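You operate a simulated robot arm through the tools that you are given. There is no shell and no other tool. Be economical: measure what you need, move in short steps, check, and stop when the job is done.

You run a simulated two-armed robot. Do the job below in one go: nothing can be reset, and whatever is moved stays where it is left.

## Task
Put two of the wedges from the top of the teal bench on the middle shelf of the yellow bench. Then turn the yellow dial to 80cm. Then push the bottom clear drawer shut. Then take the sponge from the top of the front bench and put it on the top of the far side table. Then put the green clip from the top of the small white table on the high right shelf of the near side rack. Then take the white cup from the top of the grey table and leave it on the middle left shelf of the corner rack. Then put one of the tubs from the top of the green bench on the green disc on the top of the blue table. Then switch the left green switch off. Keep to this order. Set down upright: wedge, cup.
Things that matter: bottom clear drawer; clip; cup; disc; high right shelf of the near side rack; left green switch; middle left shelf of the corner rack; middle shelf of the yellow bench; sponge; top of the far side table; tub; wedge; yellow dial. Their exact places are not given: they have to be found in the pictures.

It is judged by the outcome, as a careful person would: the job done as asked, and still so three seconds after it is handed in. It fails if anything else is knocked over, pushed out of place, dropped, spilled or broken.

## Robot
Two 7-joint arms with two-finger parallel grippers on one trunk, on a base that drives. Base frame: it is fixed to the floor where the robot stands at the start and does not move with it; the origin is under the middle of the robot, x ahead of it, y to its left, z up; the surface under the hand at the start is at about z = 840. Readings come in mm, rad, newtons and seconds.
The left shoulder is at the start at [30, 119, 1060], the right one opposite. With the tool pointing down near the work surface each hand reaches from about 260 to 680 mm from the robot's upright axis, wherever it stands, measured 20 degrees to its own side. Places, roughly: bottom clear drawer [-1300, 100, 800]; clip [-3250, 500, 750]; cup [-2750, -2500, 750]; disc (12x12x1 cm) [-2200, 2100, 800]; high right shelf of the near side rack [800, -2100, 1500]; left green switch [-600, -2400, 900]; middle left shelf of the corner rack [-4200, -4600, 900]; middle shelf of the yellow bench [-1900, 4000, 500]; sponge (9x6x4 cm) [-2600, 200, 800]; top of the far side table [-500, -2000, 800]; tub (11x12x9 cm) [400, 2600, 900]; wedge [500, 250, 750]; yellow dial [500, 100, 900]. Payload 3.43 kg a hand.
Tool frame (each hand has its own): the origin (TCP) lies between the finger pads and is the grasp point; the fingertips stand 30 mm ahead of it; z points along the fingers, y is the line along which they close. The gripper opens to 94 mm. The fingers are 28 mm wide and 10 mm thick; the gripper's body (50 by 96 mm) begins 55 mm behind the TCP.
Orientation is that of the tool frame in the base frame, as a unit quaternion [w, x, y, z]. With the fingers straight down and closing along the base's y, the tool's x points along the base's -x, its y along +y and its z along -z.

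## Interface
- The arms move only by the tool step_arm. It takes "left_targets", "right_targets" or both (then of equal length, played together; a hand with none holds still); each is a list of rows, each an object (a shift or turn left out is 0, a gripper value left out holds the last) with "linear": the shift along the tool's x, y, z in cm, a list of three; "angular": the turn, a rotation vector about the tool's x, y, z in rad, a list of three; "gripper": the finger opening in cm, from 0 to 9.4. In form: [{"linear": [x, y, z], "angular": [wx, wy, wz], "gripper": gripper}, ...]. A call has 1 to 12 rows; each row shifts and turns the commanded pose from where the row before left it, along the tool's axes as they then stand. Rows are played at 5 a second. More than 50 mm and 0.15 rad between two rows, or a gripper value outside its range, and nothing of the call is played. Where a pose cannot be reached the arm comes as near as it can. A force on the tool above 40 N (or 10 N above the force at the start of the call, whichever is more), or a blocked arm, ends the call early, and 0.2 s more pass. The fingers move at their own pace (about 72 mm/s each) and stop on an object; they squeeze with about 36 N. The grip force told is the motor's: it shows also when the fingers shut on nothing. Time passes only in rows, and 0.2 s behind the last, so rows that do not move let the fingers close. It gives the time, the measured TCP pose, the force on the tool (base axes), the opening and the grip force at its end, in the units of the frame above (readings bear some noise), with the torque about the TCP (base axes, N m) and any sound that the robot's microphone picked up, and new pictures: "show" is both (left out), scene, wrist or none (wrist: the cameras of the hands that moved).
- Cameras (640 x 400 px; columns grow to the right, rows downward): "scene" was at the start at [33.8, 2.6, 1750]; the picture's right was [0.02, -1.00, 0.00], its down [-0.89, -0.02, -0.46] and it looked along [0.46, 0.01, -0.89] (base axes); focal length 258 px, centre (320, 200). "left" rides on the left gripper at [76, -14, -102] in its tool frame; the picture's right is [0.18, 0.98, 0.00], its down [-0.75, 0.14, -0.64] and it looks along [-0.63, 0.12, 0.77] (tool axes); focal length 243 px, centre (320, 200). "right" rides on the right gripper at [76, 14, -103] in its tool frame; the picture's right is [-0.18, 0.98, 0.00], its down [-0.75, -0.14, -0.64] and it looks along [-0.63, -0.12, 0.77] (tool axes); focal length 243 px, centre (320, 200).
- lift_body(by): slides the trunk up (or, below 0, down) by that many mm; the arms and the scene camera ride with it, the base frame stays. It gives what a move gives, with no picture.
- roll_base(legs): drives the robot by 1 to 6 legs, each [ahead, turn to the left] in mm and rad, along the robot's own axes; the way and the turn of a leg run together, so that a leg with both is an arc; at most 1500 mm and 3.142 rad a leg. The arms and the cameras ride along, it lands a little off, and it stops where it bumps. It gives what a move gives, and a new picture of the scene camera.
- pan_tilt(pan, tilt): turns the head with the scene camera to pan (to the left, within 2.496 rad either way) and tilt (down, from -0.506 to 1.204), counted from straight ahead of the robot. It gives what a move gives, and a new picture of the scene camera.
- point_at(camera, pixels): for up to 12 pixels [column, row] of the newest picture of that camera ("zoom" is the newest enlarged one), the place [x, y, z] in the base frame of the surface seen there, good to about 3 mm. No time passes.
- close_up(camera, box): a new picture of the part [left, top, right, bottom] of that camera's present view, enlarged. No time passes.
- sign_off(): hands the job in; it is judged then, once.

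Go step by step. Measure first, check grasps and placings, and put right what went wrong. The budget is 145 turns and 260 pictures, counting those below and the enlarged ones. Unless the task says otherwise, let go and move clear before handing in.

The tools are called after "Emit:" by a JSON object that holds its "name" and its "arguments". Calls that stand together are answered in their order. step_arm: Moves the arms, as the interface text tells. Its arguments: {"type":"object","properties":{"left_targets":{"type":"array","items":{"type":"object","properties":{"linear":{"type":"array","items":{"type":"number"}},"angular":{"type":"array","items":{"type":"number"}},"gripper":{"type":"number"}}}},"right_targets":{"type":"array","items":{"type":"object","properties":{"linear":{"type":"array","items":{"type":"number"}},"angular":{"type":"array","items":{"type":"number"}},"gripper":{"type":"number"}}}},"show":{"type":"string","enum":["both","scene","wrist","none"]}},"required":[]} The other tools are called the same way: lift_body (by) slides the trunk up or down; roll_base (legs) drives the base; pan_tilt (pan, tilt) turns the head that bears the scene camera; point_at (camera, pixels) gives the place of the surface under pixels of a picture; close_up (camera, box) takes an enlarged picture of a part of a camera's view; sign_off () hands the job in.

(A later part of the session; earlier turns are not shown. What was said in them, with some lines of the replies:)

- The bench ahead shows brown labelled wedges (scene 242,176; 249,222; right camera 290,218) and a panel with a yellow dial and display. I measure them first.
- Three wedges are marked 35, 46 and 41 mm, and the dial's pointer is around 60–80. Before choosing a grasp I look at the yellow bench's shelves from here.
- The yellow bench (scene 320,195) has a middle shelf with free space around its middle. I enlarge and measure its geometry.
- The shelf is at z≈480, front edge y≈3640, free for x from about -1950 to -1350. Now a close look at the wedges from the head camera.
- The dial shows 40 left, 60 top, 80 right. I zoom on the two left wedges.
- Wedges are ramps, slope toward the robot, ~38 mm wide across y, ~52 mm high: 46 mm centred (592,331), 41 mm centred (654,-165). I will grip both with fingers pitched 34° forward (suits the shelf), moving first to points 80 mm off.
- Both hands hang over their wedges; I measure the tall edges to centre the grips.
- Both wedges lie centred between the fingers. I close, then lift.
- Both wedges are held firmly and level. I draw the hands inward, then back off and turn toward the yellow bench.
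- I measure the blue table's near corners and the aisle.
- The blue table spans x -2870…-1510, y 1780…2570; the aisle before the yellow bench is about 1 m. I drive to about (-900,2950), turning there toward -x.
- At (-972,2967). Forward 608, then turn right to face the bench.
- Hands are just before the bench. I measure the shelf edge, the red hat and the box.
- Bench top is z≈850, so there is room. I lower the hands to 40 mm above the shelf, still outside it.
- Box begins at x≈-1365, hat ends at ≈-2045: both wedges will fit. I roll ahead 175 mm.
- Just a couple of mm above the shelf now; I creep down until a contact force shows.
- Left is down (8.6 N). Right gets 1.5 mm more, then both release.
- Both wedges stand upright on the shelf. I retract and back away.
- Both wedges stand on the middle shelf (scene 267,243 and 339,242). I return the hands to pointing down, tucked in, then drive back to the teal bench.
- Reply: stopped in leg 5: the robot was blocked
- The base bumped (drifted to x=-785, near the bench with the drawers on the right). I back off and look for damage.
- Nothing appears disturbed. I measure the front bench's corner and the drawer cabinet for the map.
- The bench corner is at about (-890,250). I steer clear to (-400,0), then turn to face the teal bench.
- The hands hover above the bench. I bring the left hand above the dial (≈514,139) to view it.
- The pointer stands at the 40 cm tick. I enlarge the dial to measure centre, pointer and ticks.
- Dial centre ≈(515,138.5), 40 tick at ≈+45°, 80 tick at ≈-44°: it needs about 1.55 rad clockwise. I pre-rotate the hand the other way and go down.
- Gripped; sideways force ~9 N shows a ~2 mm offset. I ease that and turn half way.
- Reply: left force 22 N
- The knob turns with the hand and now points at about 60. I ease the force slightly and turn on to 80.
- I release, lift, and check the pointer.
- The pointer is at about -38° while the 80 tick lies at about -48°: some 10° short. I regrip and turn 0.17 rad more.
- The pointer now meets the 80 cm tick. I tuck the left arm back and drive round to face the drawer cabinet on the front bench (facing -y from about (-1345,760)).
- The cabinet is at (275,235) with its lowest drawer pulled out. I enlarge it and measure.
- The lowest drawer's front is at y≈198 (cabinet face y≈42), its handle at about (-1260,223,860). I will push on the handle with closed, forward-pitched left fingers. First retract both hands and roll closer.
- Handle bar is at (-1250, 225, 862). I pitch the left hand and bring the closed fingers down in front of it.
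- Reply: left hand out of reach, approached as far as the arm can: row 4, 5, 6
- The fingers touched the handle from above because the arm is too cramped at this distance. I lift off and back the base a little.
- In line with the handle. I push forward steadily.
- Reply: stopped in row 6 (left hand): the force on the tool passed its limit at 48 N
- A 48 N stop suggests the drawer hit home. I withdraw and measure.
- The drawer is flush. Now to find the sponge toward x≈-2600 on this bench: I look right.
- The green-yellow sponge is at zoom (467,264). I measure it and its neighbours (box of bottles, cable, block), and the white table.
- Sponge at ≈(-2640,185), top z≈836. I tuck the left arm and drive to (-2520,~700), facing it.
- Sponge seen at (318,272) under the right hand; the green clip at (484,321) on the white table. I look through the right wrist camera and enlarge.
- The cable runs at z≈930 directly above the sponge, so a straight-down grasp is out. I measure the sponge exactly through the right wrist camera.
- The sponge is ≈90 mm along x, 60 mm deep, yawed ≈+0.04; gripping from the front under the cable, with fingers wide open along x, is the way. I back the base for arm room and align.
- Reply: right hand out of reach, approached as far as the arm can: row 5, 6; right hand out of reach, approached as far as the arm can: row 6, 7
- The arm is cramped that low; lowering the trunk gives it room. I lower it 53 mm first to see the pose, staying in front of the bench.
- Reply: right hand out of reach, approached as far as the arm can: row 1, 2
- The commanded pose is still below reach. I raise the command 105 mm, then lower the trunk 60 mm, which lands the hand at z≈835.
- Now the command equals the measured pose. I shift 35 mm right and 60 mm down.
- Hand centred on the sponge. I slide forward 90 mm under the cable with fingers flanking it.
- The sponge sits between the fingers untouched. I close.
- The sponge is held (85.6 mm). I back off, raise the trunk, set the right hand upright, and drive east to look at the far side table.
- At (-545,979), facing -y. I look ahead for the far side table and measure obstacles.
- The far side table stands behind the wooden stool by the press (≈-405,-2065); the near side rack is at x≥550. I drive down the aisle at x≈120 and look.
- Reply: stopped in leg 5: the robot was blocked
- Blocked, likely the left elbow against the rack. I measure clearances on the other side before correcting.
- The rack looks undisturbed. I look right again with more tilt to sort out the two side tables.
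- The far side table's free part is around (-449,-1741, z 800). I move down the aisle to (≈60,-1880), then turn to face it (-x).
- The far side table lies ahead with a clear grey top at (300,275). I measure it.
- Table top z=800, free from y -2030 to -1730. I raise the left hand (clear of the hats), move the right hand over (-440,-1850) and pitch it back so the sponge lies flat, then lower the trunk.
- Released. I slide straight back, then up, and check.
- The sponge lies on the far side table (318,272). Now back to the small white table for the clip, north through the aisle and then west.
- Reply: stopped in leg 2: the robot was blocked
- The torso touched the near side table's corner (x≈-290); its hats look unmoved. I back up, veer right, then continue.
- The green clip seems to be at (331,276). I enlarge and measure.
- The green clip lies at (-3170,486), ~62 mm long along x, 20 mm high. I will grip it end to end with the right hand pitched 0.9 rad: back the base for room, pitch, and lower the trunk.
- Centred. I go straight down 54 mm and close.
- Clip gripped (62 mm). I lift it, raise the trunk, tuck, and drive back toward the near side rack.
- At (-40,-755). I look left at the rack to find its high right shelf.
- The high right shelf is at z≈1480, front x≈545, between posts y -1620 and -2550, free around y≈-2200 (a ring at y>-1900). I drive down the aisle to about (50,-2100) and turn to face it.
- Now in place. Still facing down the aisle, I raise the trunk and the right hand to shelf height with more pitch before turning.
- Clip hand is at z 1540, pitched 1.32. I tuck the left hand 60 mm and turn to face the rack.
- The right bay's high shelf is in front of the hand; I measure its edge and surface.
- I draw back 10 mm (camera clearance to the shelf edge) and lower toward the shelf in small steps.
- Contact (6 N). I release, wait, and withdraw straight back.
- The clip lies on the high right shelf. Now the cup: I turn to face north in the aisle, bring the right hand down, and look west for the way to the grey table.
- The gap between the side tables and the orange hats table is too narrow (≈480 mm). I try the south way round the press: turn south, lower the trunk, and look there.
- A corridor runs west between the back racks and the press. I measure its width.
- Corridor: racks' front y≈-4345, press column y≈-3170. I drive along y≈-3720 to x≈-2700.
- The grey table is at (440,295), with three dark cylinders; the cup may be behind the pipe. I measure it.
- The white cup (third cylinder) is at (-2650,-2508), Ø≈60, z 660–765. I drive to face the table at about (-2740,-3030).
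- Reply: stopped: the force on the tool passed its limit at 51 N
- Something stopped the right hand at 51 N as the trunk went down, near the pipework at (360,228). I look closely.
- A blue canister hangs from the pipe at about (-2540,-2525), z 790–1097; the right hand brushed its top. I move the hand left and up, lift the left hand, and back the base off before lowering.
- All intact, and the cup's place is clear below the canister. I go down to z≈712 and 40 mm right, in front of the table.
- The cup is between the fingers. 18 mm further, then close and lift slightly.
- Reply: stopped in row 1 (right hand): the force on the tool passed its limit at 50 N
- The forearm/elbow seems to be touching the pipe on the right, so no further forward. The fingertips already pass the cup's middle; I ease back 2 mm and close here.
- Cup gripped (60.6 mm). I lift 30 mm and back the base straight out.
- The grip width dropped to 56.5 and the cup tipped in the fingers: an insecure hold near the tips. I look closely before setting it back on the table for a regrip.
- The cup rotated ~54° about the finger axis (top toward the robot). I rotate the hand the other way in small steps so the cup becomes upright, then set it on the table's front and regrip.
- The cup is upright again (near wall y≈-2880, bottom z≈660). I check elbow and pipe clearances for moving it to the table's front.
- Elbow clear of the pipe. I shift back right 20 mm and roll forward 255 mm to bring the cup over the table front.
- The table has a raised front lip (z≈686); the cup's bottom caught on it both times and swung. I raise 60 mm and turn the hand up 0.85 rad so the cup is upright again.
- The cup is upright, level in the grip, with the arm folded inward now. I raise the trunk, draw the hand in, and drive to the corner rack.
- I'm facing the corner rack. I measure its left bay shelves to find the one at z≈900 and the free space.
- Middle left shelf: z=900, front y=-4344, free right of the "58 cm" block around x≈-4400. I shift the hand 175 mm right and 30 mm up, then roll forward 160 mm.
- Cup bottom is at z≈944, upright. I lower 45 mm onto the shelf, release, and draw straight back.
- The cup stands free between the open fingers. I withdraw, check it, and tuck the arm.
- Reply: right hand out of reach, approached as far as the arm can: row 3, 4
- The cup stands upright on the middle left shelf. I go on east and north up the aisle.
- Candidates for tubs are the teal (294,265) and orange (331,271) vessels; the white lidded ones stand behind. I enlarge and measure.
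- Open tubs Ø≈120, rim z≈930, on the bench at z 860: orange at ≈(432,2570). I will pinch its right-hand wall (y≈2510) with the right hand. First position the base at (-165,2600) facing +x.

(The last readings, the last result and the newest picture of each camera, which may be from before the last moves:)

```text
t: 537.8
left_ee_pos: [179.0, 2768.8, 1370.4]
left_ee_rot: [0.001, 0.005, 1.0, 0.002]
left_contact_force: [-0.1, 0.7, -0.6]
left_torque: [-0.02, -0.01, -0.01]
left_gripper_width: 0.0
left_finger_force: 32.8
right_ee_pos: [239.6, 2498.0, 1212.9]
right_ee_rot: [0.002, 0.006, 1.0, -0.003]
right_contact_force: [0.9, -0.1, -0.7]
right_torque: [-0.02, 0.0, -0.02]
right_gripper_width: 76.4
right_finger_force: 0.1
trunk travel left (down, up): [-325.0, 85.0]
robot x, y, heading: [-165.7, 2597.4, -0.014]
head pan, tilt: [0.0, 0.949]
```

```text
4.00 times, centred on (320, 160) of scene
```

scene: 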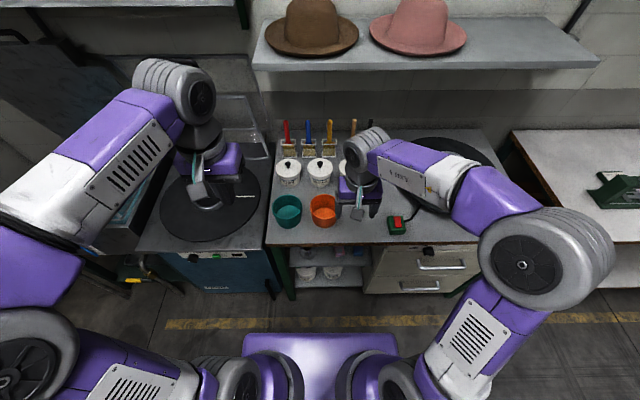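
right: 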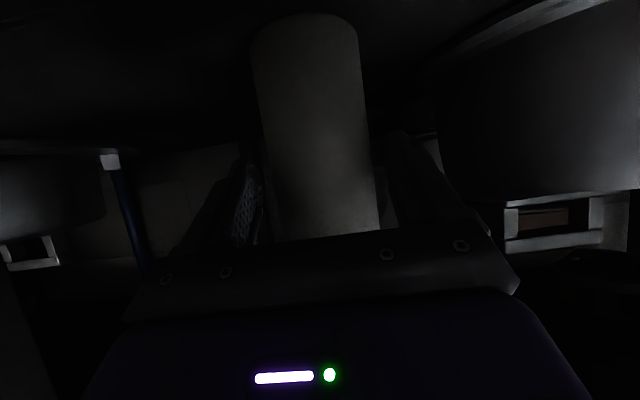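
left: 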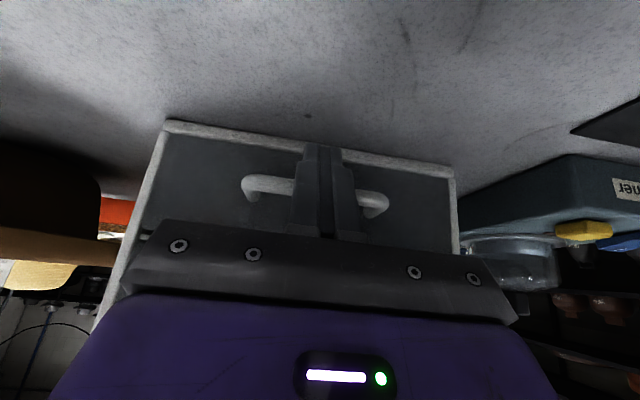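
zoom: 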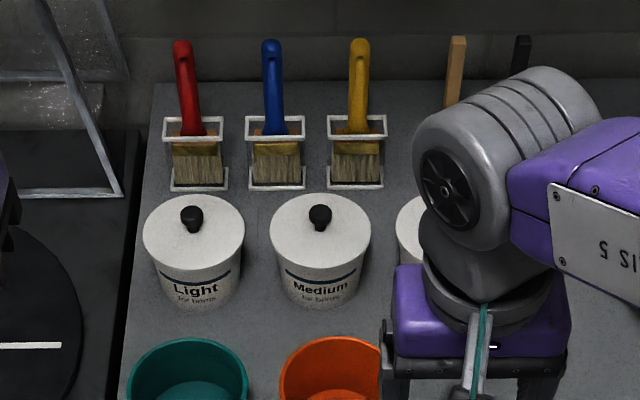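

Emit:
{"name": "point_at", "arguments": {"camera": "scene", "pixels": [[336, 207], [335, 203], [312, 206], [324, 197], [323, 215], [324, 208], [337, 211], [323, 226]]}}

Emit:
{"name": "step_arm", "arguments": {"right_targets": [{"linear": [-3.2, 0.2, 3.4], "gripper": 4.4}, {"linear": [-3.2, 0.2, 3.4]}, {"linear": [-3.2, 0.2, 3.4]}, {"linear": [-3.2, 0.2, 3.4]}, {"linear": [-3.2, 0.2, 3.4]}, {"linear": [-3.2, 0.2, 3.4]}, {}], "show": "wrist"}}

Emit:
{"name": "point_at", "arguments": {"camera": "right", "pixels": [[320, 100], [320, 60], [400, 100], [360, 100], [280, 100]]}}

```text
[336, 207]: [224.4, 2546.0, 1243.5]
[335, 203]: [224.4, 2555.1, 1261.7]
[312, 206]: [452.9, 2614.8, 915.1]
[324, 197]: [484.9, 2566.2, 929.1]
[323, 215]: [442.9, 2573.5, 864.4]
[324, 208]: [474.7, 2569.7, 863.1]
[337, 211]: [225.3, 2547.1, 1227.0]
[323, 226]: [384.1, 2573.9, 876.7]
```

```text
t: 539.4
left_ee_pos: [178.3, 2768.0, 1369.8]
left_ee_rot: [0.003, 0.004, 1.0, 0.002]
left_contact_force: [-0.2, -0.4, -0.7]
left_torque: [-0.03, -0.06, 0.02]
left_gripper_width: 0.1
left_finger_force: 33.2
right_ee_pos: [433.4, 2504.6, 1010.1]
right_ee_rot: [0.003, 0.007, 1.0, -0.004]
right_contact_force: [-0.6, 0.3, 0.2]
right_torque: [0.0, -0.03, 0.0]
right_gripper_width: 43.8
right_finger_force: 0.1
trunk travel left (down, up): [-325.0, 85.0]
robot x, y, heading: [-163.9, 2592.4, -0.015]
head pan, tilt: [0.0, 0.949]
```

right: 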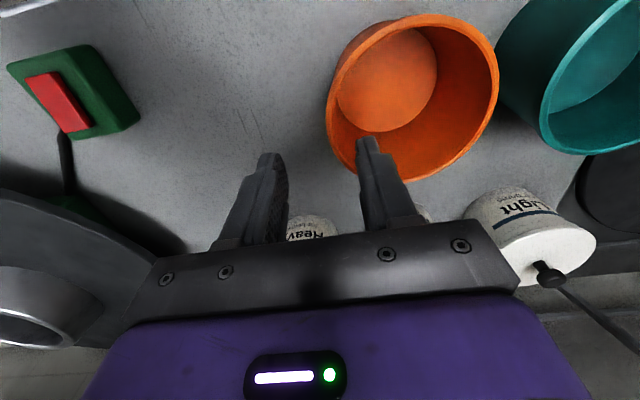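

```text
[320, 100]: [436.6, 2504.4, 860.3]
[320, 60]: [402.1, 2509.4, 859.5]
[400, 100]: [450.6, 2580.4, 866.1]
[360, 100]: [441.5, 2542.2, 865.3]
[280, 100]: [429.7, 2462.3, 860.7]
```

Emit:
{"name": "point_at", "arguments": {"camera": "right", "pixels": [[331, 105], [334, 80], [342, 60], [333, 130], [345, 155], [362, 36], [415, 18], [494, 70], [470, 150], [420, 178]]}}

```text
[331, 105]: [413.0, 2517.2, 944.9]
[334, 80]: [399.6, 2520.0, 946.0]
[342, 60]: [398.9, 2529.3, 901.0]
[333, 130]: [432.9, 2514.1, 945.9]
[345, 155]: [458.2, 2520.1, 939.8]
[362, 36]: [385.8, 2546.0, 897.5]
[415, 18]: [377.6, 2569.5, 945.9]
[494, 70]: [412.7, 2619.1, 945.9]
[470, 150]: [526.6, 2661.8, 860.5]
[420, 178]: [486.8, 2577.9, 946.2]
```

Rim z 945, centre (433,2570), right wall at y≈2515. I shift 10 mm left, descend 80 mm astride the wall, and close.

Emit:
{"name": "step_arm", "arguments": {"right_targets": [{"linear": [0, 1.05, 0]}, {"linear": [0, 0, 2.7]}, {"linear": [0, 0, 2.7]}, {"linear": [0, 0, 2.6]}, {"gripper": 0}, {"gripper": 0}, {"gripper": 0}, {"gripper": 0}], "show": "wrist"}}

```text
t: 541.2
left_ee_pos: [178.9, 2769.6, 1370.1]
left_ee_rot: [0.003, 0.004, 1.0, 0.002]
left_contact_force: [0.2, 0.2, -1.0]
left_torque: [0.0, -0.05, 0.02]
left_gripper_width: 0.1
left_finger_force: 33.6
right_ee_pos: [432.7, 2518.0, 932.9]
right_ee_rot: [0.004, 0.007, 1.0, -0.002]
right_contact_force: [2.8, 3.1, 13.5]
right_torque: [1.46, -0.08, -0.2]
right_gripper_width: 9.2
right_finger_force: 35.8
trunk travel left (down, up): [-325.0, 85.0]
robot x, y, heading: [-164.2, 2595.2, -0.018]
head pan, tilt: [0.0, 0.949]
```

right: 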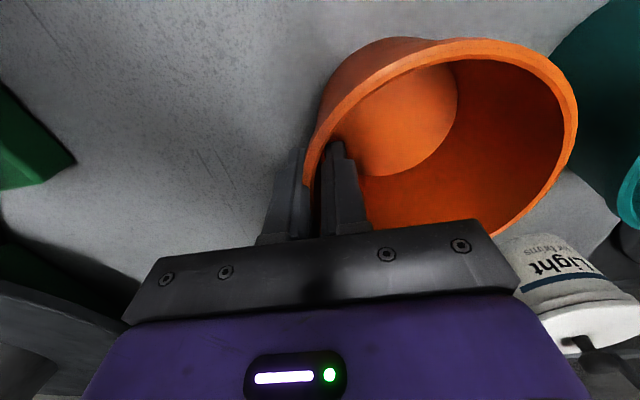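

The wall is pinched (9 mm). I lift straight up and look.

Emit:
{"name": "step_arm", "arguments": {"right_targets": [{"linear": [0, 0, -2]}, {"linear": [0, 0, -3]}, {"linear": [0, 0, -4]}, {"linear": [0, 0, -4]}, {"linear": [0, 0, -4]}, {"linear": [3, 0, -3]}, {"linear": [4, 0, 0]}, {"linear": [4, 0, 0]}, {"linear": [4, 0, 0]}, {}], "show": "both"}}

```text
t: 543.4
left_ee_pos: [181.3, 2769.1, 1370.4]
left_ee_rot: [0.002, 0.004, 1.0, 0.001]
left_contact_force: [-0.2, -0.8, 0.2]
left_torque: [0.02, 0.02, -0.02]
left_gripper_width: 0.0
left_finger_force: 32.9
right_ee_pos: [284.9, 2521.4, 1127.9]
right_ee_rot: [0.002, 0.006, 1.0, -0.004]
right_contact_force: [-0.2, -0.5, -1.1]
right_torque: [-0.08, 0.04, 0.0]
right_gripper_width: 8.4
right_finger_force: 36.2
trunk travel left (down, up): [-325.0, 85.0]
robot x, y, heading: [-164.7, 2592.2, -0.012]
head pan, tilt: [0.0, 0.949]
```

scene: 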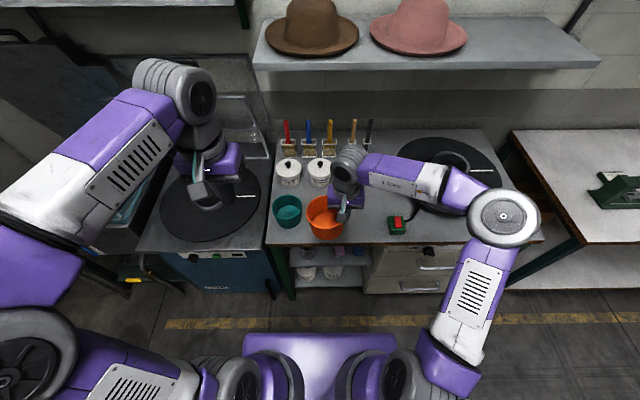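
right: 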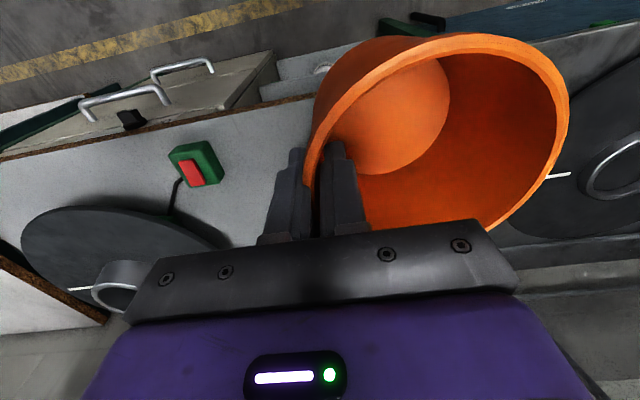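

The tub is held securely. I drive round to the south side of the blue table, facing the green disc.

Emit:
{"name": "roll_base", "arguments": {"legs": [[0, -2.17], [1455, 0], [0, -0.96], [1200, 0], [0, -1.571]]}}

Emit:
{"name": "pan_tilt", "arguments": {"pan": 0.0, "tilt": 0.8}}

```text
t: 567.6
left_ee_pos: [-2374.5, 1736.4, 1369.5]
left_ee_rot: [0.0, 0.719, -0.695, -0.002]
left_contact_force: [0.2, -0.4, 0.2]
left_torque: [0.01, 0.01, -0.01]
left_gripper_width: 0.2
left_finger_force: 33.1
right_ee_pos: [-2131.2, 1850.0, 1126.9]
right_ee_rot: [-0.004, 0.718, -0.696, 0.001]
right_contact_force: [0.4, 0.5, -0.7]
right_torque: [0.02, -0.07, 0.0]
right_gripper_width: 7.9
right_finger_force: 35.5
trunk travel left (down, up): [-325.0, 85.0]
robot x, y, heading: [-2187.2, 1399.9, 1.599]
head pan, tilt: [0.0, 0.949]
```

scene: 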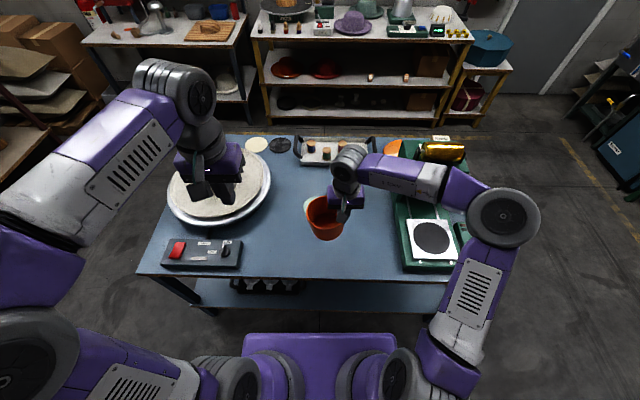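

```text
t: 568.3
left_ee_pos: [-2375.2, 1736.8, 1369.5]
left_ee_rot: [0.0, 0.719, -0.695, -0.002]
left_contact_force: [0.5, -1.0, 0.4]
left_torque: [0.0, 0.0, -0.02]
left_gripper_width: 0.0
left_finger_force: 32.8
right_ee_pos: [-2131.2, 1851.6, 1128.2]
right_ee_rot: [-0.004, 0.717, -0.697, 0.0]
right_contact_force: [-0.4, -0.8, -1.5]
right_torque: [0.0, -0.02, 0.0]
right_gripper_width: 8.0
right_finger_force: 36.2
trunk travel left (down, up): [-325.0, 85.0]
robot x, y, heading: [-2186.6, 1399.8, 1.601]
head pan, tilt: [0.0, 0.799]
```

scene: 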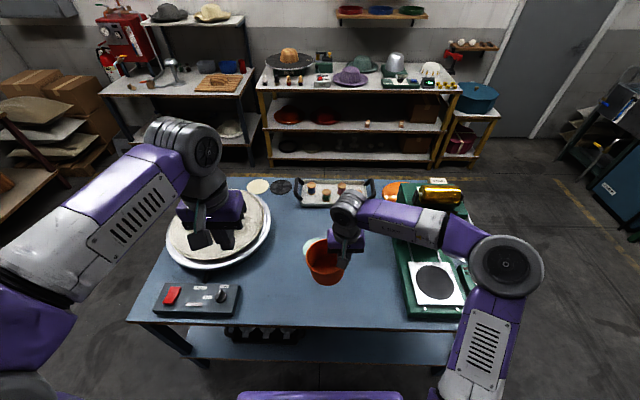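

A pale disc edge shows behind the tub at (308,243). I enlarge to locate the green disc.

Emit:
{"name": "close_up", "arguments": {"camera": "scene", "box": [240, 165, 400, 295]}}

Emit:
{"name": "point_at", "arguments": {"camera": "scene", "pixels": [[305, 245], [308, 241], [312, 238], [318, 236], [304, 250], [257, 186], [325, 262], [308, 250], [326, 270]]}}

```text
3.08 times, centred on (320, 230) of scene
```

zoom: 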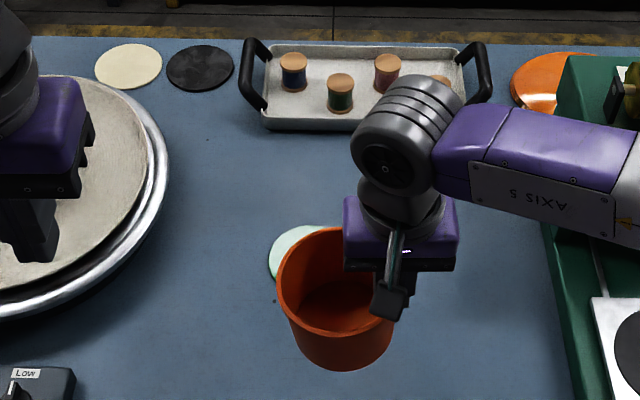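

```text
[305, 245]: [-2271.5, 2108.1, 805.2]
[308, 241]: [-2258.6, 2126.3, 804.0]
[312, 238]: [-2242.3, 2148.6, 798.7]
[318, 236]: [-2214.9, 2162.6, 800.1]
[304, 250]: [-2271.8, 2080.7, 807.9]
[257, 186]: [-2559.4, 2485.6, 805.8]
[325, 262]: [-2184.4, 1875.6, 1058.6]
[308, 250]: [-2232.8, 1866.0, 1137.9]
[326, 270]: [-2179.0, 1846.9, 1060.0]
```

The pale green disc is centred at about (-2213,2090), top z≈806. The tub's centre is ~53 mm left of the TCP. I roll 90 mm ahead and move the hand out and down to just above.

Emit:
{"name": "roll_base", "arguments": {"legs": [[90, 0]]}}

Emit:
{"name": "step_arm", "arguments": {"right_targets": [{"linear": [-2.16, 0.33, 2.9]}, {"linear": [-2.16, 0.33, 2.9]}, {"linear": [-2.16, 0.33, 2.9]}, {"linear": [-2.16, 0.33, 2.9]}, {"linear": [-2.16, 0.33, 2.9]}, {"linear": [-2.16, 0.33, 2.9]}, {"linear": [-2.16, 0.33, 2.9]}, {}], "show": "both"}}

Emit:
{"name": "close_up", "arguments": {"camera": "scene", "box": [240, 165, 400, 295]}}

```text
t: 569.4
left_ee_pos: [-2377.8, 1823.1, 1369.4]
left_ee_rot: [0.0, 0.718, -0.696, -0.002]
left_contact_force: [0.1, -0.8, 0.1]
left_torque: [-0.01, 0.0, -0.01]
left_gripper_width: 0.0
left_finger_force: 32.9
right_ee_pos: [-2132.5, 1937.3, 1127.8]
right_ee_rot: [-0.004, 0.717, -0.697, 0.001]
right_contact_force: [-0.5, 1.2, -1.7]
right_torque: [0.01, -0.06, 0.02]
right_gripper_width: 8.1
right_finger_force: 35.9
trunk travel left (down, up): [-325.0, 85.0]
robot x, y, heading: [-2190.0, 1485.6, 1.595]
head pan, tilt: [0.0, 0.799]
```

scene: 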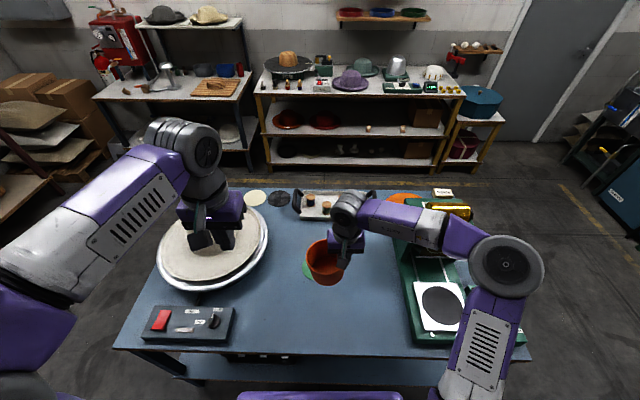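

```text
t: 571.2
left_ee_pos: [-2375.8, 1821.8, 1369.4]
left_ee_rot: [0.0, 0.718, -0.696, -0.003]
left_contact_force: [-0.7, 0.3, -0.3]
left_torque: [0.02, 0.03, 0.02]
left_gripper_width: 0.1
left_finger_force: 32.2
right_ee_pos: [-2158.2, 2088.1, 928.3]
right_ee_rot: [-0.005, 0.718, -0.696, 0.0]
right_contact_force: [-0.8, 0.2, -0.4]
right_torque: [0.01, -0.08, 0.01]
right_gripper_width: 8.0
right_finger_force: 35.5
trunk travel left (down, up): [-325.0, 85.0]
robot x, y, heading: [-2189.8, 1482.8, 1.604]
head pan, tilt: [0.0, 0.799]
```

scene: 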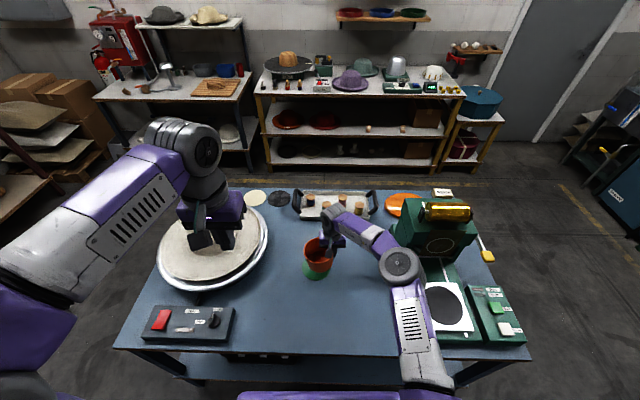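
right: 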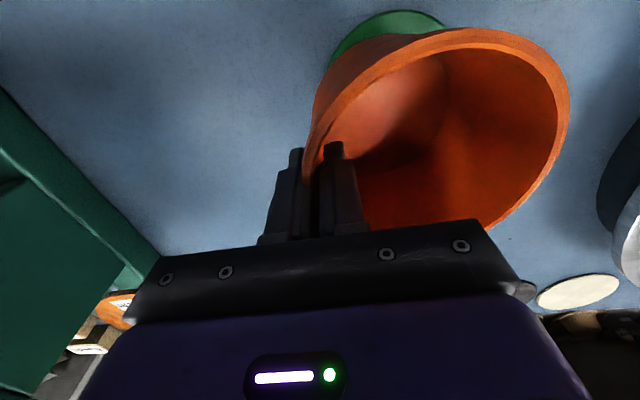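

```text
3.08 times, centred on (320, 230) of scene
```

zoom: 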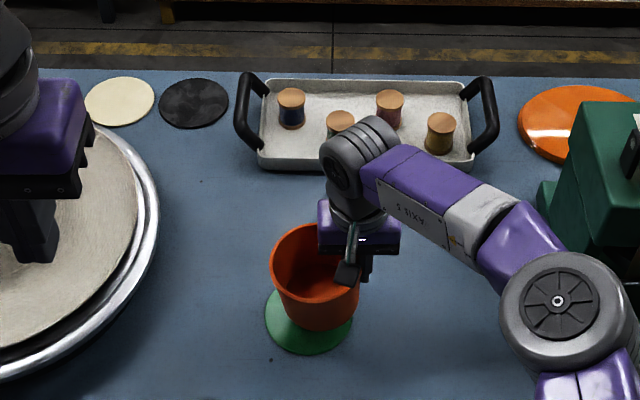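

The green disc is now visible under the tub (zoom 308,320). I measure its edges.

Emit:
{"name": "point_at", "arguments": {"camera": "zoom", "pixels": [[268, 316], [350, 325], [308, 351], [285, 345], [335, 345], [273, 300], [315, 326], [315, 290], [276, 270], [305, 300]]}}

Emit:
{"name": "point_at", "arguments": {"camera": "right", "pixels": [[390, 14], [340, 40], [440, 22], [312, 120], [430, 36], [566, 90], [500, 215], [400, 130]]}}

```text
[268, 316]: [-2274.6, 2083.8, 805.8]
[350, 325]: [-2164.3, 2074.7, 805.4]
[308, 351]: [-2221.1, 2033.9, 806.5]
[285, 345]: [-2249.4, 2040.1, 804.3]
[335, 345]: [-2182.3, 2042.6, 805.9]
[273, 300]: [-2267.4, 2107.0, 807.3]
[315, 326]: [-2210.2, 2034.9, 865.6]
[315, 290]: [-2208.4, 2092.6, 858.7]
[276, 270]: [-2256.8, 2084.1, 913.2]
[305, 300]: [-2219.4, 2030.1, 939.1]
```

```text
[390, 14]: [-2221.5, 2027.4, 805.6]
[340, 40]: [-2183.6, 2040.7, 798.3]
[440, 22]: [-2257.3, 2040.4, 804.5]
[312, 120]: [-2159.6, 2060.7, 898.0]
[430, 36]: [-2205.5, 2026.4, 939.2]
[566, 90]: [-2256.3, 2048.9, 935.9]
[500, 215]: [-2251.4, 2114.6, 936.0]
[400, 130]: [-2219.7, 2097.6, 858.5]
```

Disc centre (-2216,2089); tub centre ≈(-2207,2085). I correct by 9 mm left and 4 mm forward, lower onto the disc, release and rise.

Emit:
{"name": "step_arm", "arguments": {"right_targets": [{"linear": [-0.4, 0.9, 0]}, {"linear": [0, 0, 2.2]}, {"linear": [0, 0, 1.8]}, {"linear": [0, 0, 0.3]}, {"linear": [0, 0, 0.25]}, {"linear": [0, 0, 0.2]}, {}, {"gripper": 3.5}, {"gripper": 3.5}, {"gripper": 3.5}], "show": "wrist"}}

```text
t: 573.4
left_ee_pos: [-2377.7, 1822.0, 1369.9]
left_ee_rot: [-0.001, 0.718, -0.696, -0.003]
left_contact_force: [-0.6, 0.1, 0.6]
left_torque: [0.01, -0.04, 0.01]
left_gripper_width: 0.0
left_finger_force: 33.1
right_ee_pos: [-2166.8, 2091.4, 878.9]
right_ee_rot: [-0.004, 0.717, -0.697, 0.001]
right_contact_force: [-0.1, 0.0, 0.3]
right_torque: [0.01, 0.0, 0.02]
right_gripper_width: 35.2
right_finger_force: 0.1
trunk travel left (down, up): [-325.0, 85.0]
robot x, y, heading: [-2192.3, 1482.7, 1.596]
head pan, tilt: [0.0, 0.799]
```

right: 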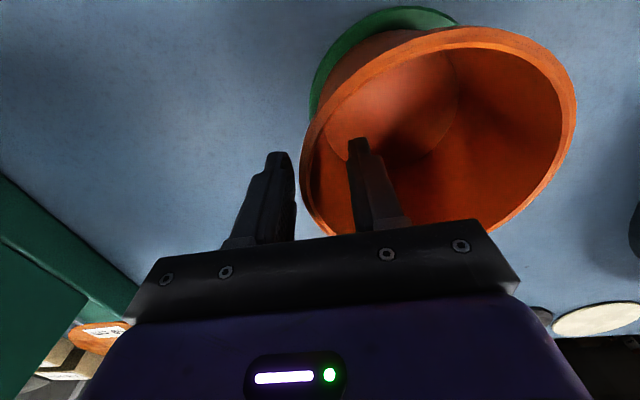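

The tub rests on the disc. I rise and tuck the hand, take a check picture, and drive off toward the aisle for the switch.

Emit:
{"name": "step_arm", "arguments": {"right_targets": [{"linear": [0, 0, -3]}, {"linear": [0, 0, -4.8]}, {"linear": [0, 0, -4.8]}, {"linear": [0, 0, -4.8]}, {"linear": [0, 0, -4.8]}, {"linear": [3, 0, -3.5]}, {"linear": [4, 0, -2]}, {"linear": [4.8, 0, 0]}, {"linear": [4.8, 0, 0], "gripper": 0}, {}], "show": "none"}}

Emit:
{"name": "close_up", "arguments": {"camera": "scene", "box": [240, 165, 400, 295]}}

Emit:
{"name": "roll_base", "arguments": {"legs": [[-100, 0], [0, -1.91], [1020, 0], [1020, 0], [0, -1.047], [1450, 0]]}}

```text
t: 575.6
left_ee_pos: [-2377.0, 1824.2, 1368.7]
left_ee_rot: [0.0, 0.718, -0.696, -0.002]
left_contact_force: [-0.7, 0.0, -1.0]
left_torque: [0.0, 0.02, 0.0]
left_gripper_width: 0.0
left_finger_force: 33.1
right_ee_pos: [-2161.8, 1923.9, 1150.7]
right_ee_rot: [-0.003, 0.717, -0.697, 0.001]
right_contact_force: [-0.9, -0.2, -0.4]
right_torque: [0.01, 0.02, -0.04]
right_gripper_width: 0.0
right_finger_force: 33.2
trunk travel left (down, up): [-325.0, 85.0]
robot x, y, heading: [-2190.0, 1484.6, 1.6]
head pan, tilt: [0.0, 0.799]
```

```text
3.08 times, centred on (320, 230) of scene
```

zoom: 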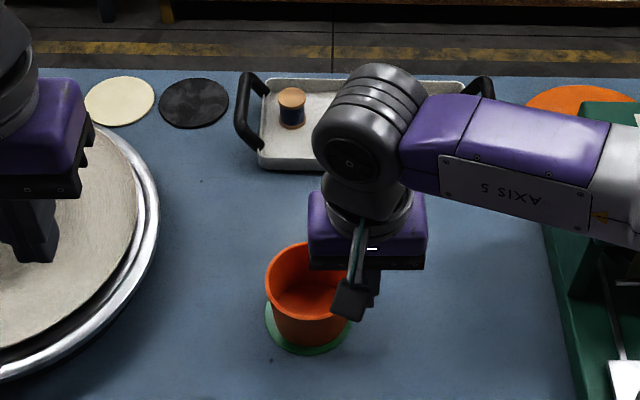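

```text
t: 600.5
left_ee_pos: [256.1, -969.4, 1371.2]
left_ee_rot: [0.003, 0.634, 0.773, 0.0]
left_contact_force: [0.0, 0.2, 0.5]
left_torque: [0.02, 0.02, 0.01]
left_gripper_width: 0.0
left_finger_force: 32.7
right_ee_pos: [59.2, -1104.0, 1151.9]
right_ee_rot: [0.0, 0.636, 0.772, -0.004]
right_contact_force: [0.7, 0.5, -0.6]
right_torque: [0.0, 0.02, 0.01]
right_gripper_width: 0.1
right_finger_force: 32.8
trunk travel left (down, up): [-325.0, 85.0]
robot x, y, heading: [16.3, -670.5, -1.385]
head pan, tilt: [0.0, 0.799]
```

scene: 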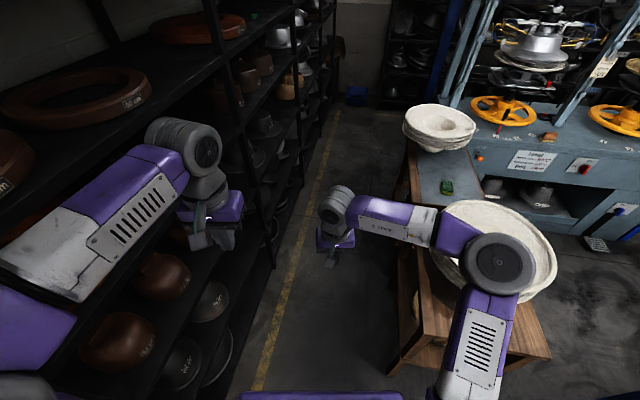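

The tub sits on the green disc. On down the aisle to about (50,-2350), turning to face the press end for the switch.

Emit:
{"name": "roll_base", "arguments": {"legs": [[0, -0.092], [683, 0], [0, -0.12], [1000, 0], [0, -1.54]]}}

Emit:
{"name": "close_up", "arguments": {"camera": "scene", "box": [120, 80, 440, 280]}}

```text
t: 613.9
left_ee_pos: [-268.0, -2530.5, 1368.9]
left_ee_rot: [0.002, 1.0, 0.005, -0.002]
left_contact_force: [-0.1, 0.0, 0.0]
left_torque: [0.0, 0.02, 0.02]
left_gripper_width: 0.0
left_finger_force: 32.9
right_ee_pos: [-365.4, -2315.0, 1150.1]
right_ee_rot: [-0.004, 1.0, 0.004, -0.003]
right_contact_force: [0.0, 0.2, 0.1]
right_torque: [0.0, -0.01, 0.0]
right_gripper_width: 0.2
right_finger_force: 33.2
trunk travel left (down, up): [-325.0, 85.0]
robot x, y, heading: [70.2, -2352.5, -3.14]
head pan, tilt: [0.0, 0.799]
```

scene: 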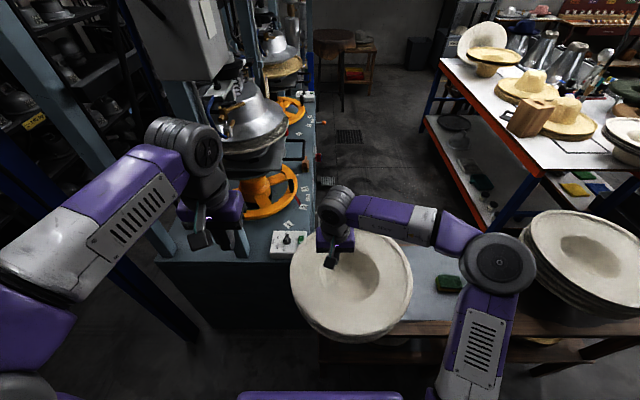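

```text
2.00 times, centred on (280, 180) of scene
```

zoom: 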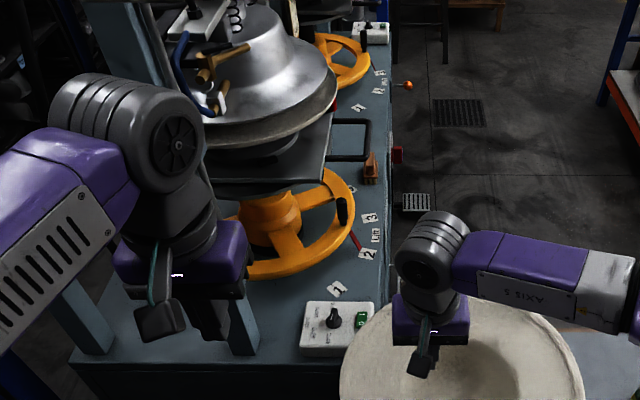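

The white control box with a green switch is at (290,243). I enlarge and measure it.

Emit:
{"name": "close_up", "arguments": {"camera": "scene", "box": [264, 220, 328, 260]}}

Emit:
{"name": "point_at", "arguments": {"camera": "zoom", "pixels": [[365, 165], [365, 190], [365, 215], [350, 190], [380, 190], [205, 190], [340, 240], [330, 140], [120, 250], [365, 180]]}}

```text
10.00 times, centred on (296, 240) of scene
```

zoom: 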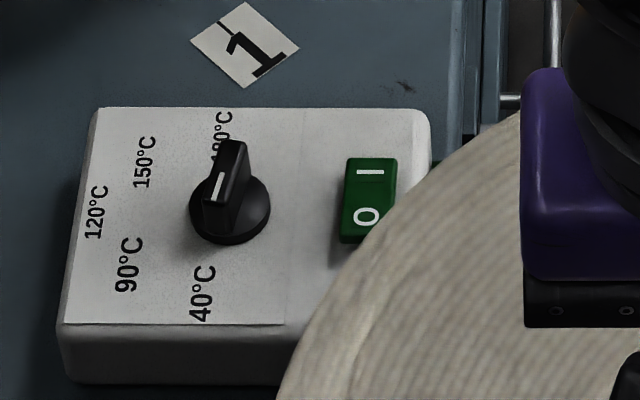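

```text
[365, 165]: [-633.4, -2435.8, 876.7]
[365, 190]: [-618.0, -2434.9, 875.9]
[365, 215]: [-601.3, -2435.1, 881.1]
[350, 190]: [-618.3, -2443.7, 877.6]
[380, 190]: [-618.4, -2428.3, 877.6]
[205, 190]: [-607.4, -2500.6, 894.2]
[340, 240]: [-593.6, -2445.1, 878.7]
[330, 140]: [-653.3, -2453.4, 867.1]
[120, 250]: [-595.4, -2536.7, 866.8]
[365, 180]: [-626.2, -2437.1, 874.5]
```

It is a rocker with "I" (far end) pressed: it is on; the "O" end at about (-602,-2436, z 881) must be pressed. I turn a little left, roll 60 mm ahead, and bring the closed right fingers above it, yawed to keep the camera clear of the hats.

Emit:
{"name": "roll_base", "arguments": {"legs": [[0, 0.15], [60, 0]]}}

Emit:
{"name": "step_arm", "arguments": {"right_targets": [{"linear": [-4.47, 0.49, 0], "gripper": 0}, {"linear": [-4.47, 0.49, 0]}, {"linear": [-4.47, 0.49, 0]}, {"linear": [-4.47, 0.49, 0]}, {"angular": [0, 0, 0.15]}, {"angular": [0, 0, 0.15]}, {"angular": [0, 0, 0.15]}, {"angular": [0, 0, 0.15]}, {"linear": [0, 0, 4]}, {"linear": [0, 0, 4]}, {"linear": [0, 0, 4]}, {}], "show": "both"}}

Emit:
{"name": "close_up", "arguments": {"camera": "right", "box": [240, 40, 400, 240]}}

```text
t: 615.5
left_ee_pos: [-294.5, -2589.7, 1367.4]
left_ee_rot: [0.001, 0.997, 0.081, -0.002]
left_contact_force: [0.2, -1.2, 0.8]
left_torque: [0.0, -0.03, 0.0]
left_gripper_width: 0.1
left_finger_force: 32.9
right_ee_pos: [-423.6, -2390.4, 1150.4]
right_ee_rot: [-0.004, 0.997, 0.081, -0.002]
right_contact_force: [0.3, -0.4, 0.3]
right_torque: [-0.02, -0.01, 0.0]
right_gripper_width: 0.0
right_finger_force: 32.9
trunk travel left (down, up): [-325.0, 85.0]
robot x, y, heading: [13.8, -2359.7, -2.981]
head pan, tilt: [0.0, 0.799]
```

scene: 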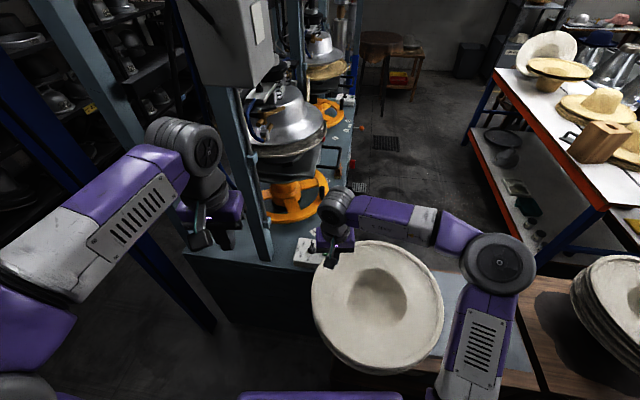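

```text
t: 618.0
left_ee_pos: [-293.4, -2589.0, 1369.7]
left_ee_rot: [0.002, 0.997, 0.082, -0.002]
left_contact_force: [-0.3, 0.0, 0.2]
left_torque: [0.01, 0.01, 0.0]
left_gripper_width: 0.0
left_finger_force: 33.4
right_ee_pos: [-593.1, -2438.6, 1032.4]
right_ee_rot: [-0.003, 0.976, -0.218, -0.004]
right_contact_force: [-0.4, -1.1, 0.8]
right_torque: [-0.02, -0.03, 0.05]
right_gripper_width: 0.3
right_finger_force: 33.2
trunk travel left (down, up): [-325.0, 85.0]
robot x, y, heading: [11.7, -2360.2, -2.982]
head pan, tilt: [0.0, 0.799]
```

scene: 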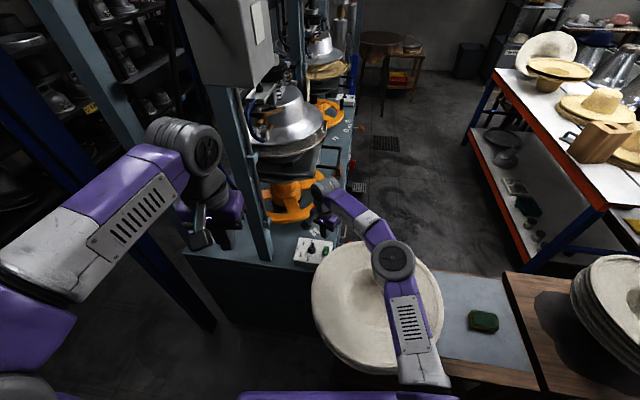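
right: 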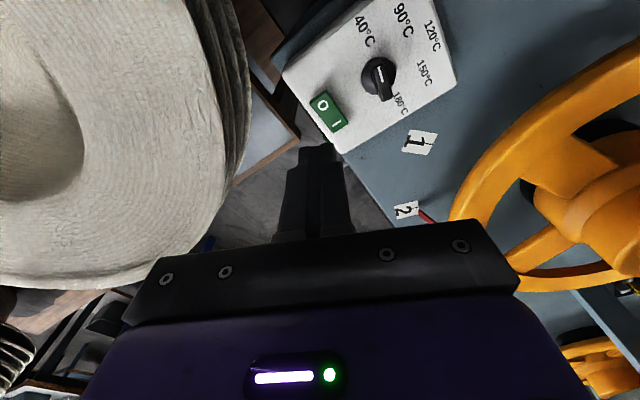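

```text
2.00 times, centred on (320, 140) of right
```

zoom: 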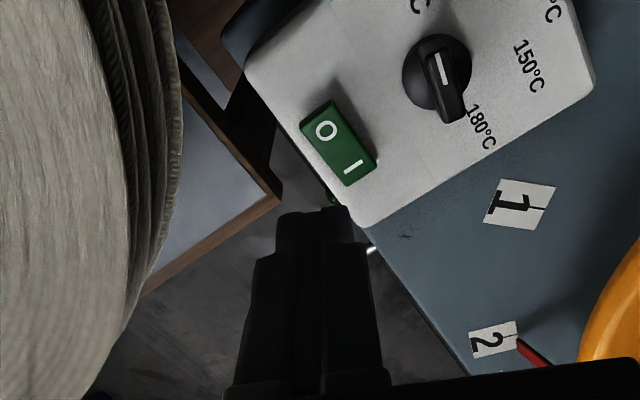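

Clear view: "O" at zoom (326,130), "I" at (352,168). I measure both ends from here.

Emit:
{"name": "point_at", "arguments": {"camera": "zoom", "pixels": [[326, 130], [352, 168], [304, 122], [328, 102], [374, 165], [347, 184], [339, 150], [318, 112], [360, 176]]}}

```text
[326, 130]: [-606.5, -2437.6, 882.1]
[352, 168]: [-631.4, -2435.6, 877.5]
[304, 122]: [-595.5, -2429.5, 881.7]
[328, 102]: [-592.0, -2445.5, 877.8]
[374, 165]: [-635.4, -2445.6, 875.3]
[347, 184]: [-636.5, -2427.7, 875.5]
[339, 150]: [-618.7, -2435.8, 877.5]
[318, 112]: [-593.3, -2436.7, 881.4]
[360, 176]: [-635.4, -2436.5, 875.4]
```

The O end spans x -594…-618 at z 882. I press down there with the closed fingertips and rise again.

Emit:
{"name": "step_arm", "arguments": {"right_targets": [{"linear": [-0.4, 0, 4]}, {"linear": [0, 0, 4]}, {"linear": [0, 0, 2.8]}, {"linear": [0, 0, 0.5]}, {"linear": [0, 0, 0.5]}, {"linear": [0, 0, 0.4]}, {"linear": [0, 0, 0.4]}, {}, {"linear": [0, 0, -3]}, {"linear": [0, 0, -4]}, {"linear": [0, 0, -4]}], "show": "wrist"}}

Emit:
{"name": "close_up", "arguments": {"camera": "right", "box": [260, 60, 388, 140]}}

```text
t: 620.5
left_ee_pos: [-293.5, -2590.0, 1370.5]
left_ee_rot: [0.002, 0.997, 0.082, -0.002]
left_contact_force: [0.2, -0.6, -0.1]
left_torque: [-0.02, 0.02, 0.01]
left_gripper_width: 0.0
left_finger_force: 32.9
right_ee_pos: [-601.7, -2438.3, 1018.9]
right_ee_rot: [-0.002, 0.976, -0.217, -0.004]
right_contact_force: [0.1, -0.7, 0.3]
right_torque: [0.0, 0.03, 0.0]
right_gripper_width: 0.1
right_finger_force: 33.0
trunk travel left (down, up): [-325.0, 85.0]
robot x, y, heading: [13.0, -2353.8, -2.979]
head pan, tilt: [0.0, 0.799]
```

right: 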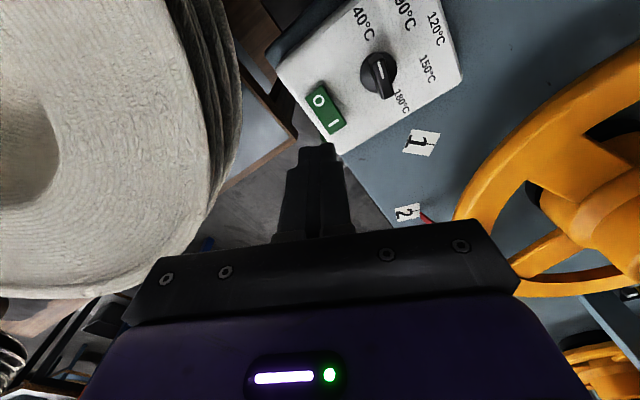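

```text
5.00 times, centred on (324, 100) of right
```

zoom: 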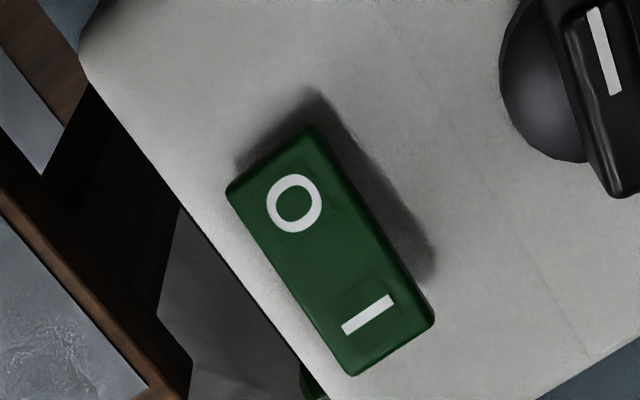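

Emit:
{"name": "point_at", "arguments": {"camera": "zoom", "pixels": [[294, 203], [280, 175], [310, 175], [368, 314], [400, 310], [350, 350], [330, 255], [270, 210], [240, 190], [425, 320]]}}

```text
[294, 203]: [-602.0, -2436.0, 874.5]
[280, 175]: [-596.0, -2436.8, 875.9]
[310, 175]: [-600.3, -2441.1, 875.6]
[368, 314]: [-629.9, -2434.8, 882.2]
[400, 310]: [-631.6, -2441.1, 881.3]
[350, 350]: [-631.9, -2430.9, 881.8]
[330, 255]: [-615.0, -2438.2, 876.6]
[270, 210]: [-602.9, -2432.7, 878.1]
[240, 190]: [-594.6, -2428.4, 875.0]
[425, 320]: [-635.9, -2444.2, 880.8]
```

The rocker has flipped: the O end is now low (875), the I end high (882) — off. I raise the hand clear.

Emit:
{"name": "step_arm", "arguments": {"right_targets": [{"linear": [0, 0, -4.5]}, {"linear": [0, 0, -4.5]}, {"linear": [0, 0, -4.5]}, {"linear": [4, 0, 0]}, {"linear": [4, 0, 0]}, {"linear": [4, 0, 0]}], "show": "scene"}}

```text
t: 621.9
left_ee_pos: [-292.6, -2591.2, 1370.1]
left_ee_rot: [0.002, 0.997, 0.081, -0.003]
left_contact_force: [0.8, -0.1, -0.3]
left_torque: [0.04, -0.01, 0.01]
left_gripper_width: 0.0
left_finger_force: 32.9
right_ee_pos: [-545.9, -2518.1, 1165.8]
right_ee_rot: [-0.005, 0.976, -0.217, -0.003]
right_contact_force: [0.4, -0.3, -1.1]
right_torque: [-0.01, 0.03, -0.01]
right_gripper_width: 0.1
right_finger_force: 33.1
right hand out of reach, approached as far as the arm can: row 4, 5, 6
trunk travel left (down, up): [-325.0, 85.0]
robot x, y, heading: [13.8, -2361.1, -2.983]
head pan, tilt: [0.0, 0.799]
```

scene: 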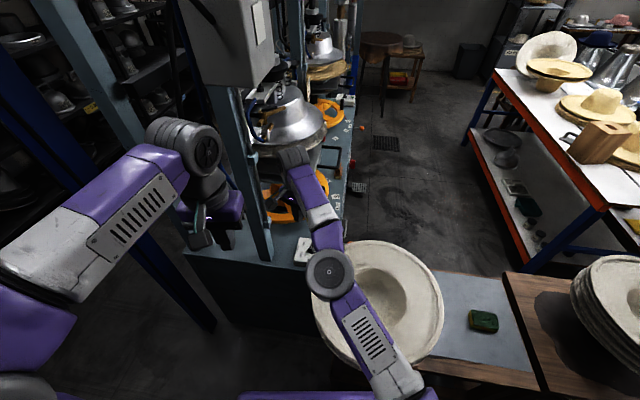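

The hand is clear, with nothing touched and no contact force; the sponge is still on the far side table (483,320). All eight parts are done, so I hand in.

Emit:
{"name": "sign_off", "arguments": {}}

```text
The job is handed in.
```

The job is handed in: all eight parts were done in the order asked, and each was checked in a picture or a reading.

- **Wedges:** the 41 mm and 46 mm wedges stand upright on the middle shelf of the yellow bench.
- **Dial:** the pointer meets the 80cm tick. The first turn fell about 10° short, so I regripped and turned it the rest of the way.
- **Drawer:** the bottom clear drawer is flush with the cabinet.
- **Sponge:** it lies on the top of the far side table.
- **Clip:** the green clip is on the high right shelf of the near side rack.
- **Cup:** the white cup stands upright on the middle left shelf of the corner rack. While I carried it off, its bottom caught the grey table's raised lip twice and it tipped in the fingers. I set it upright again each time, and it was never dropped.
- **Tub:** the orange tub stands on the green disc on the blue table.
- **Switch:** the left green switch is off, with its "O" end pressed down.

There were a few bumps on the way. The base was stopped by the front bench, the near side rack and the near side table. The right hand also pressed the canister hanging over the grey table, at 51 N, and met resistance near the pipe beside it, at 50 N. I saw nothing knocked over or shifted in the pictures afterwards.
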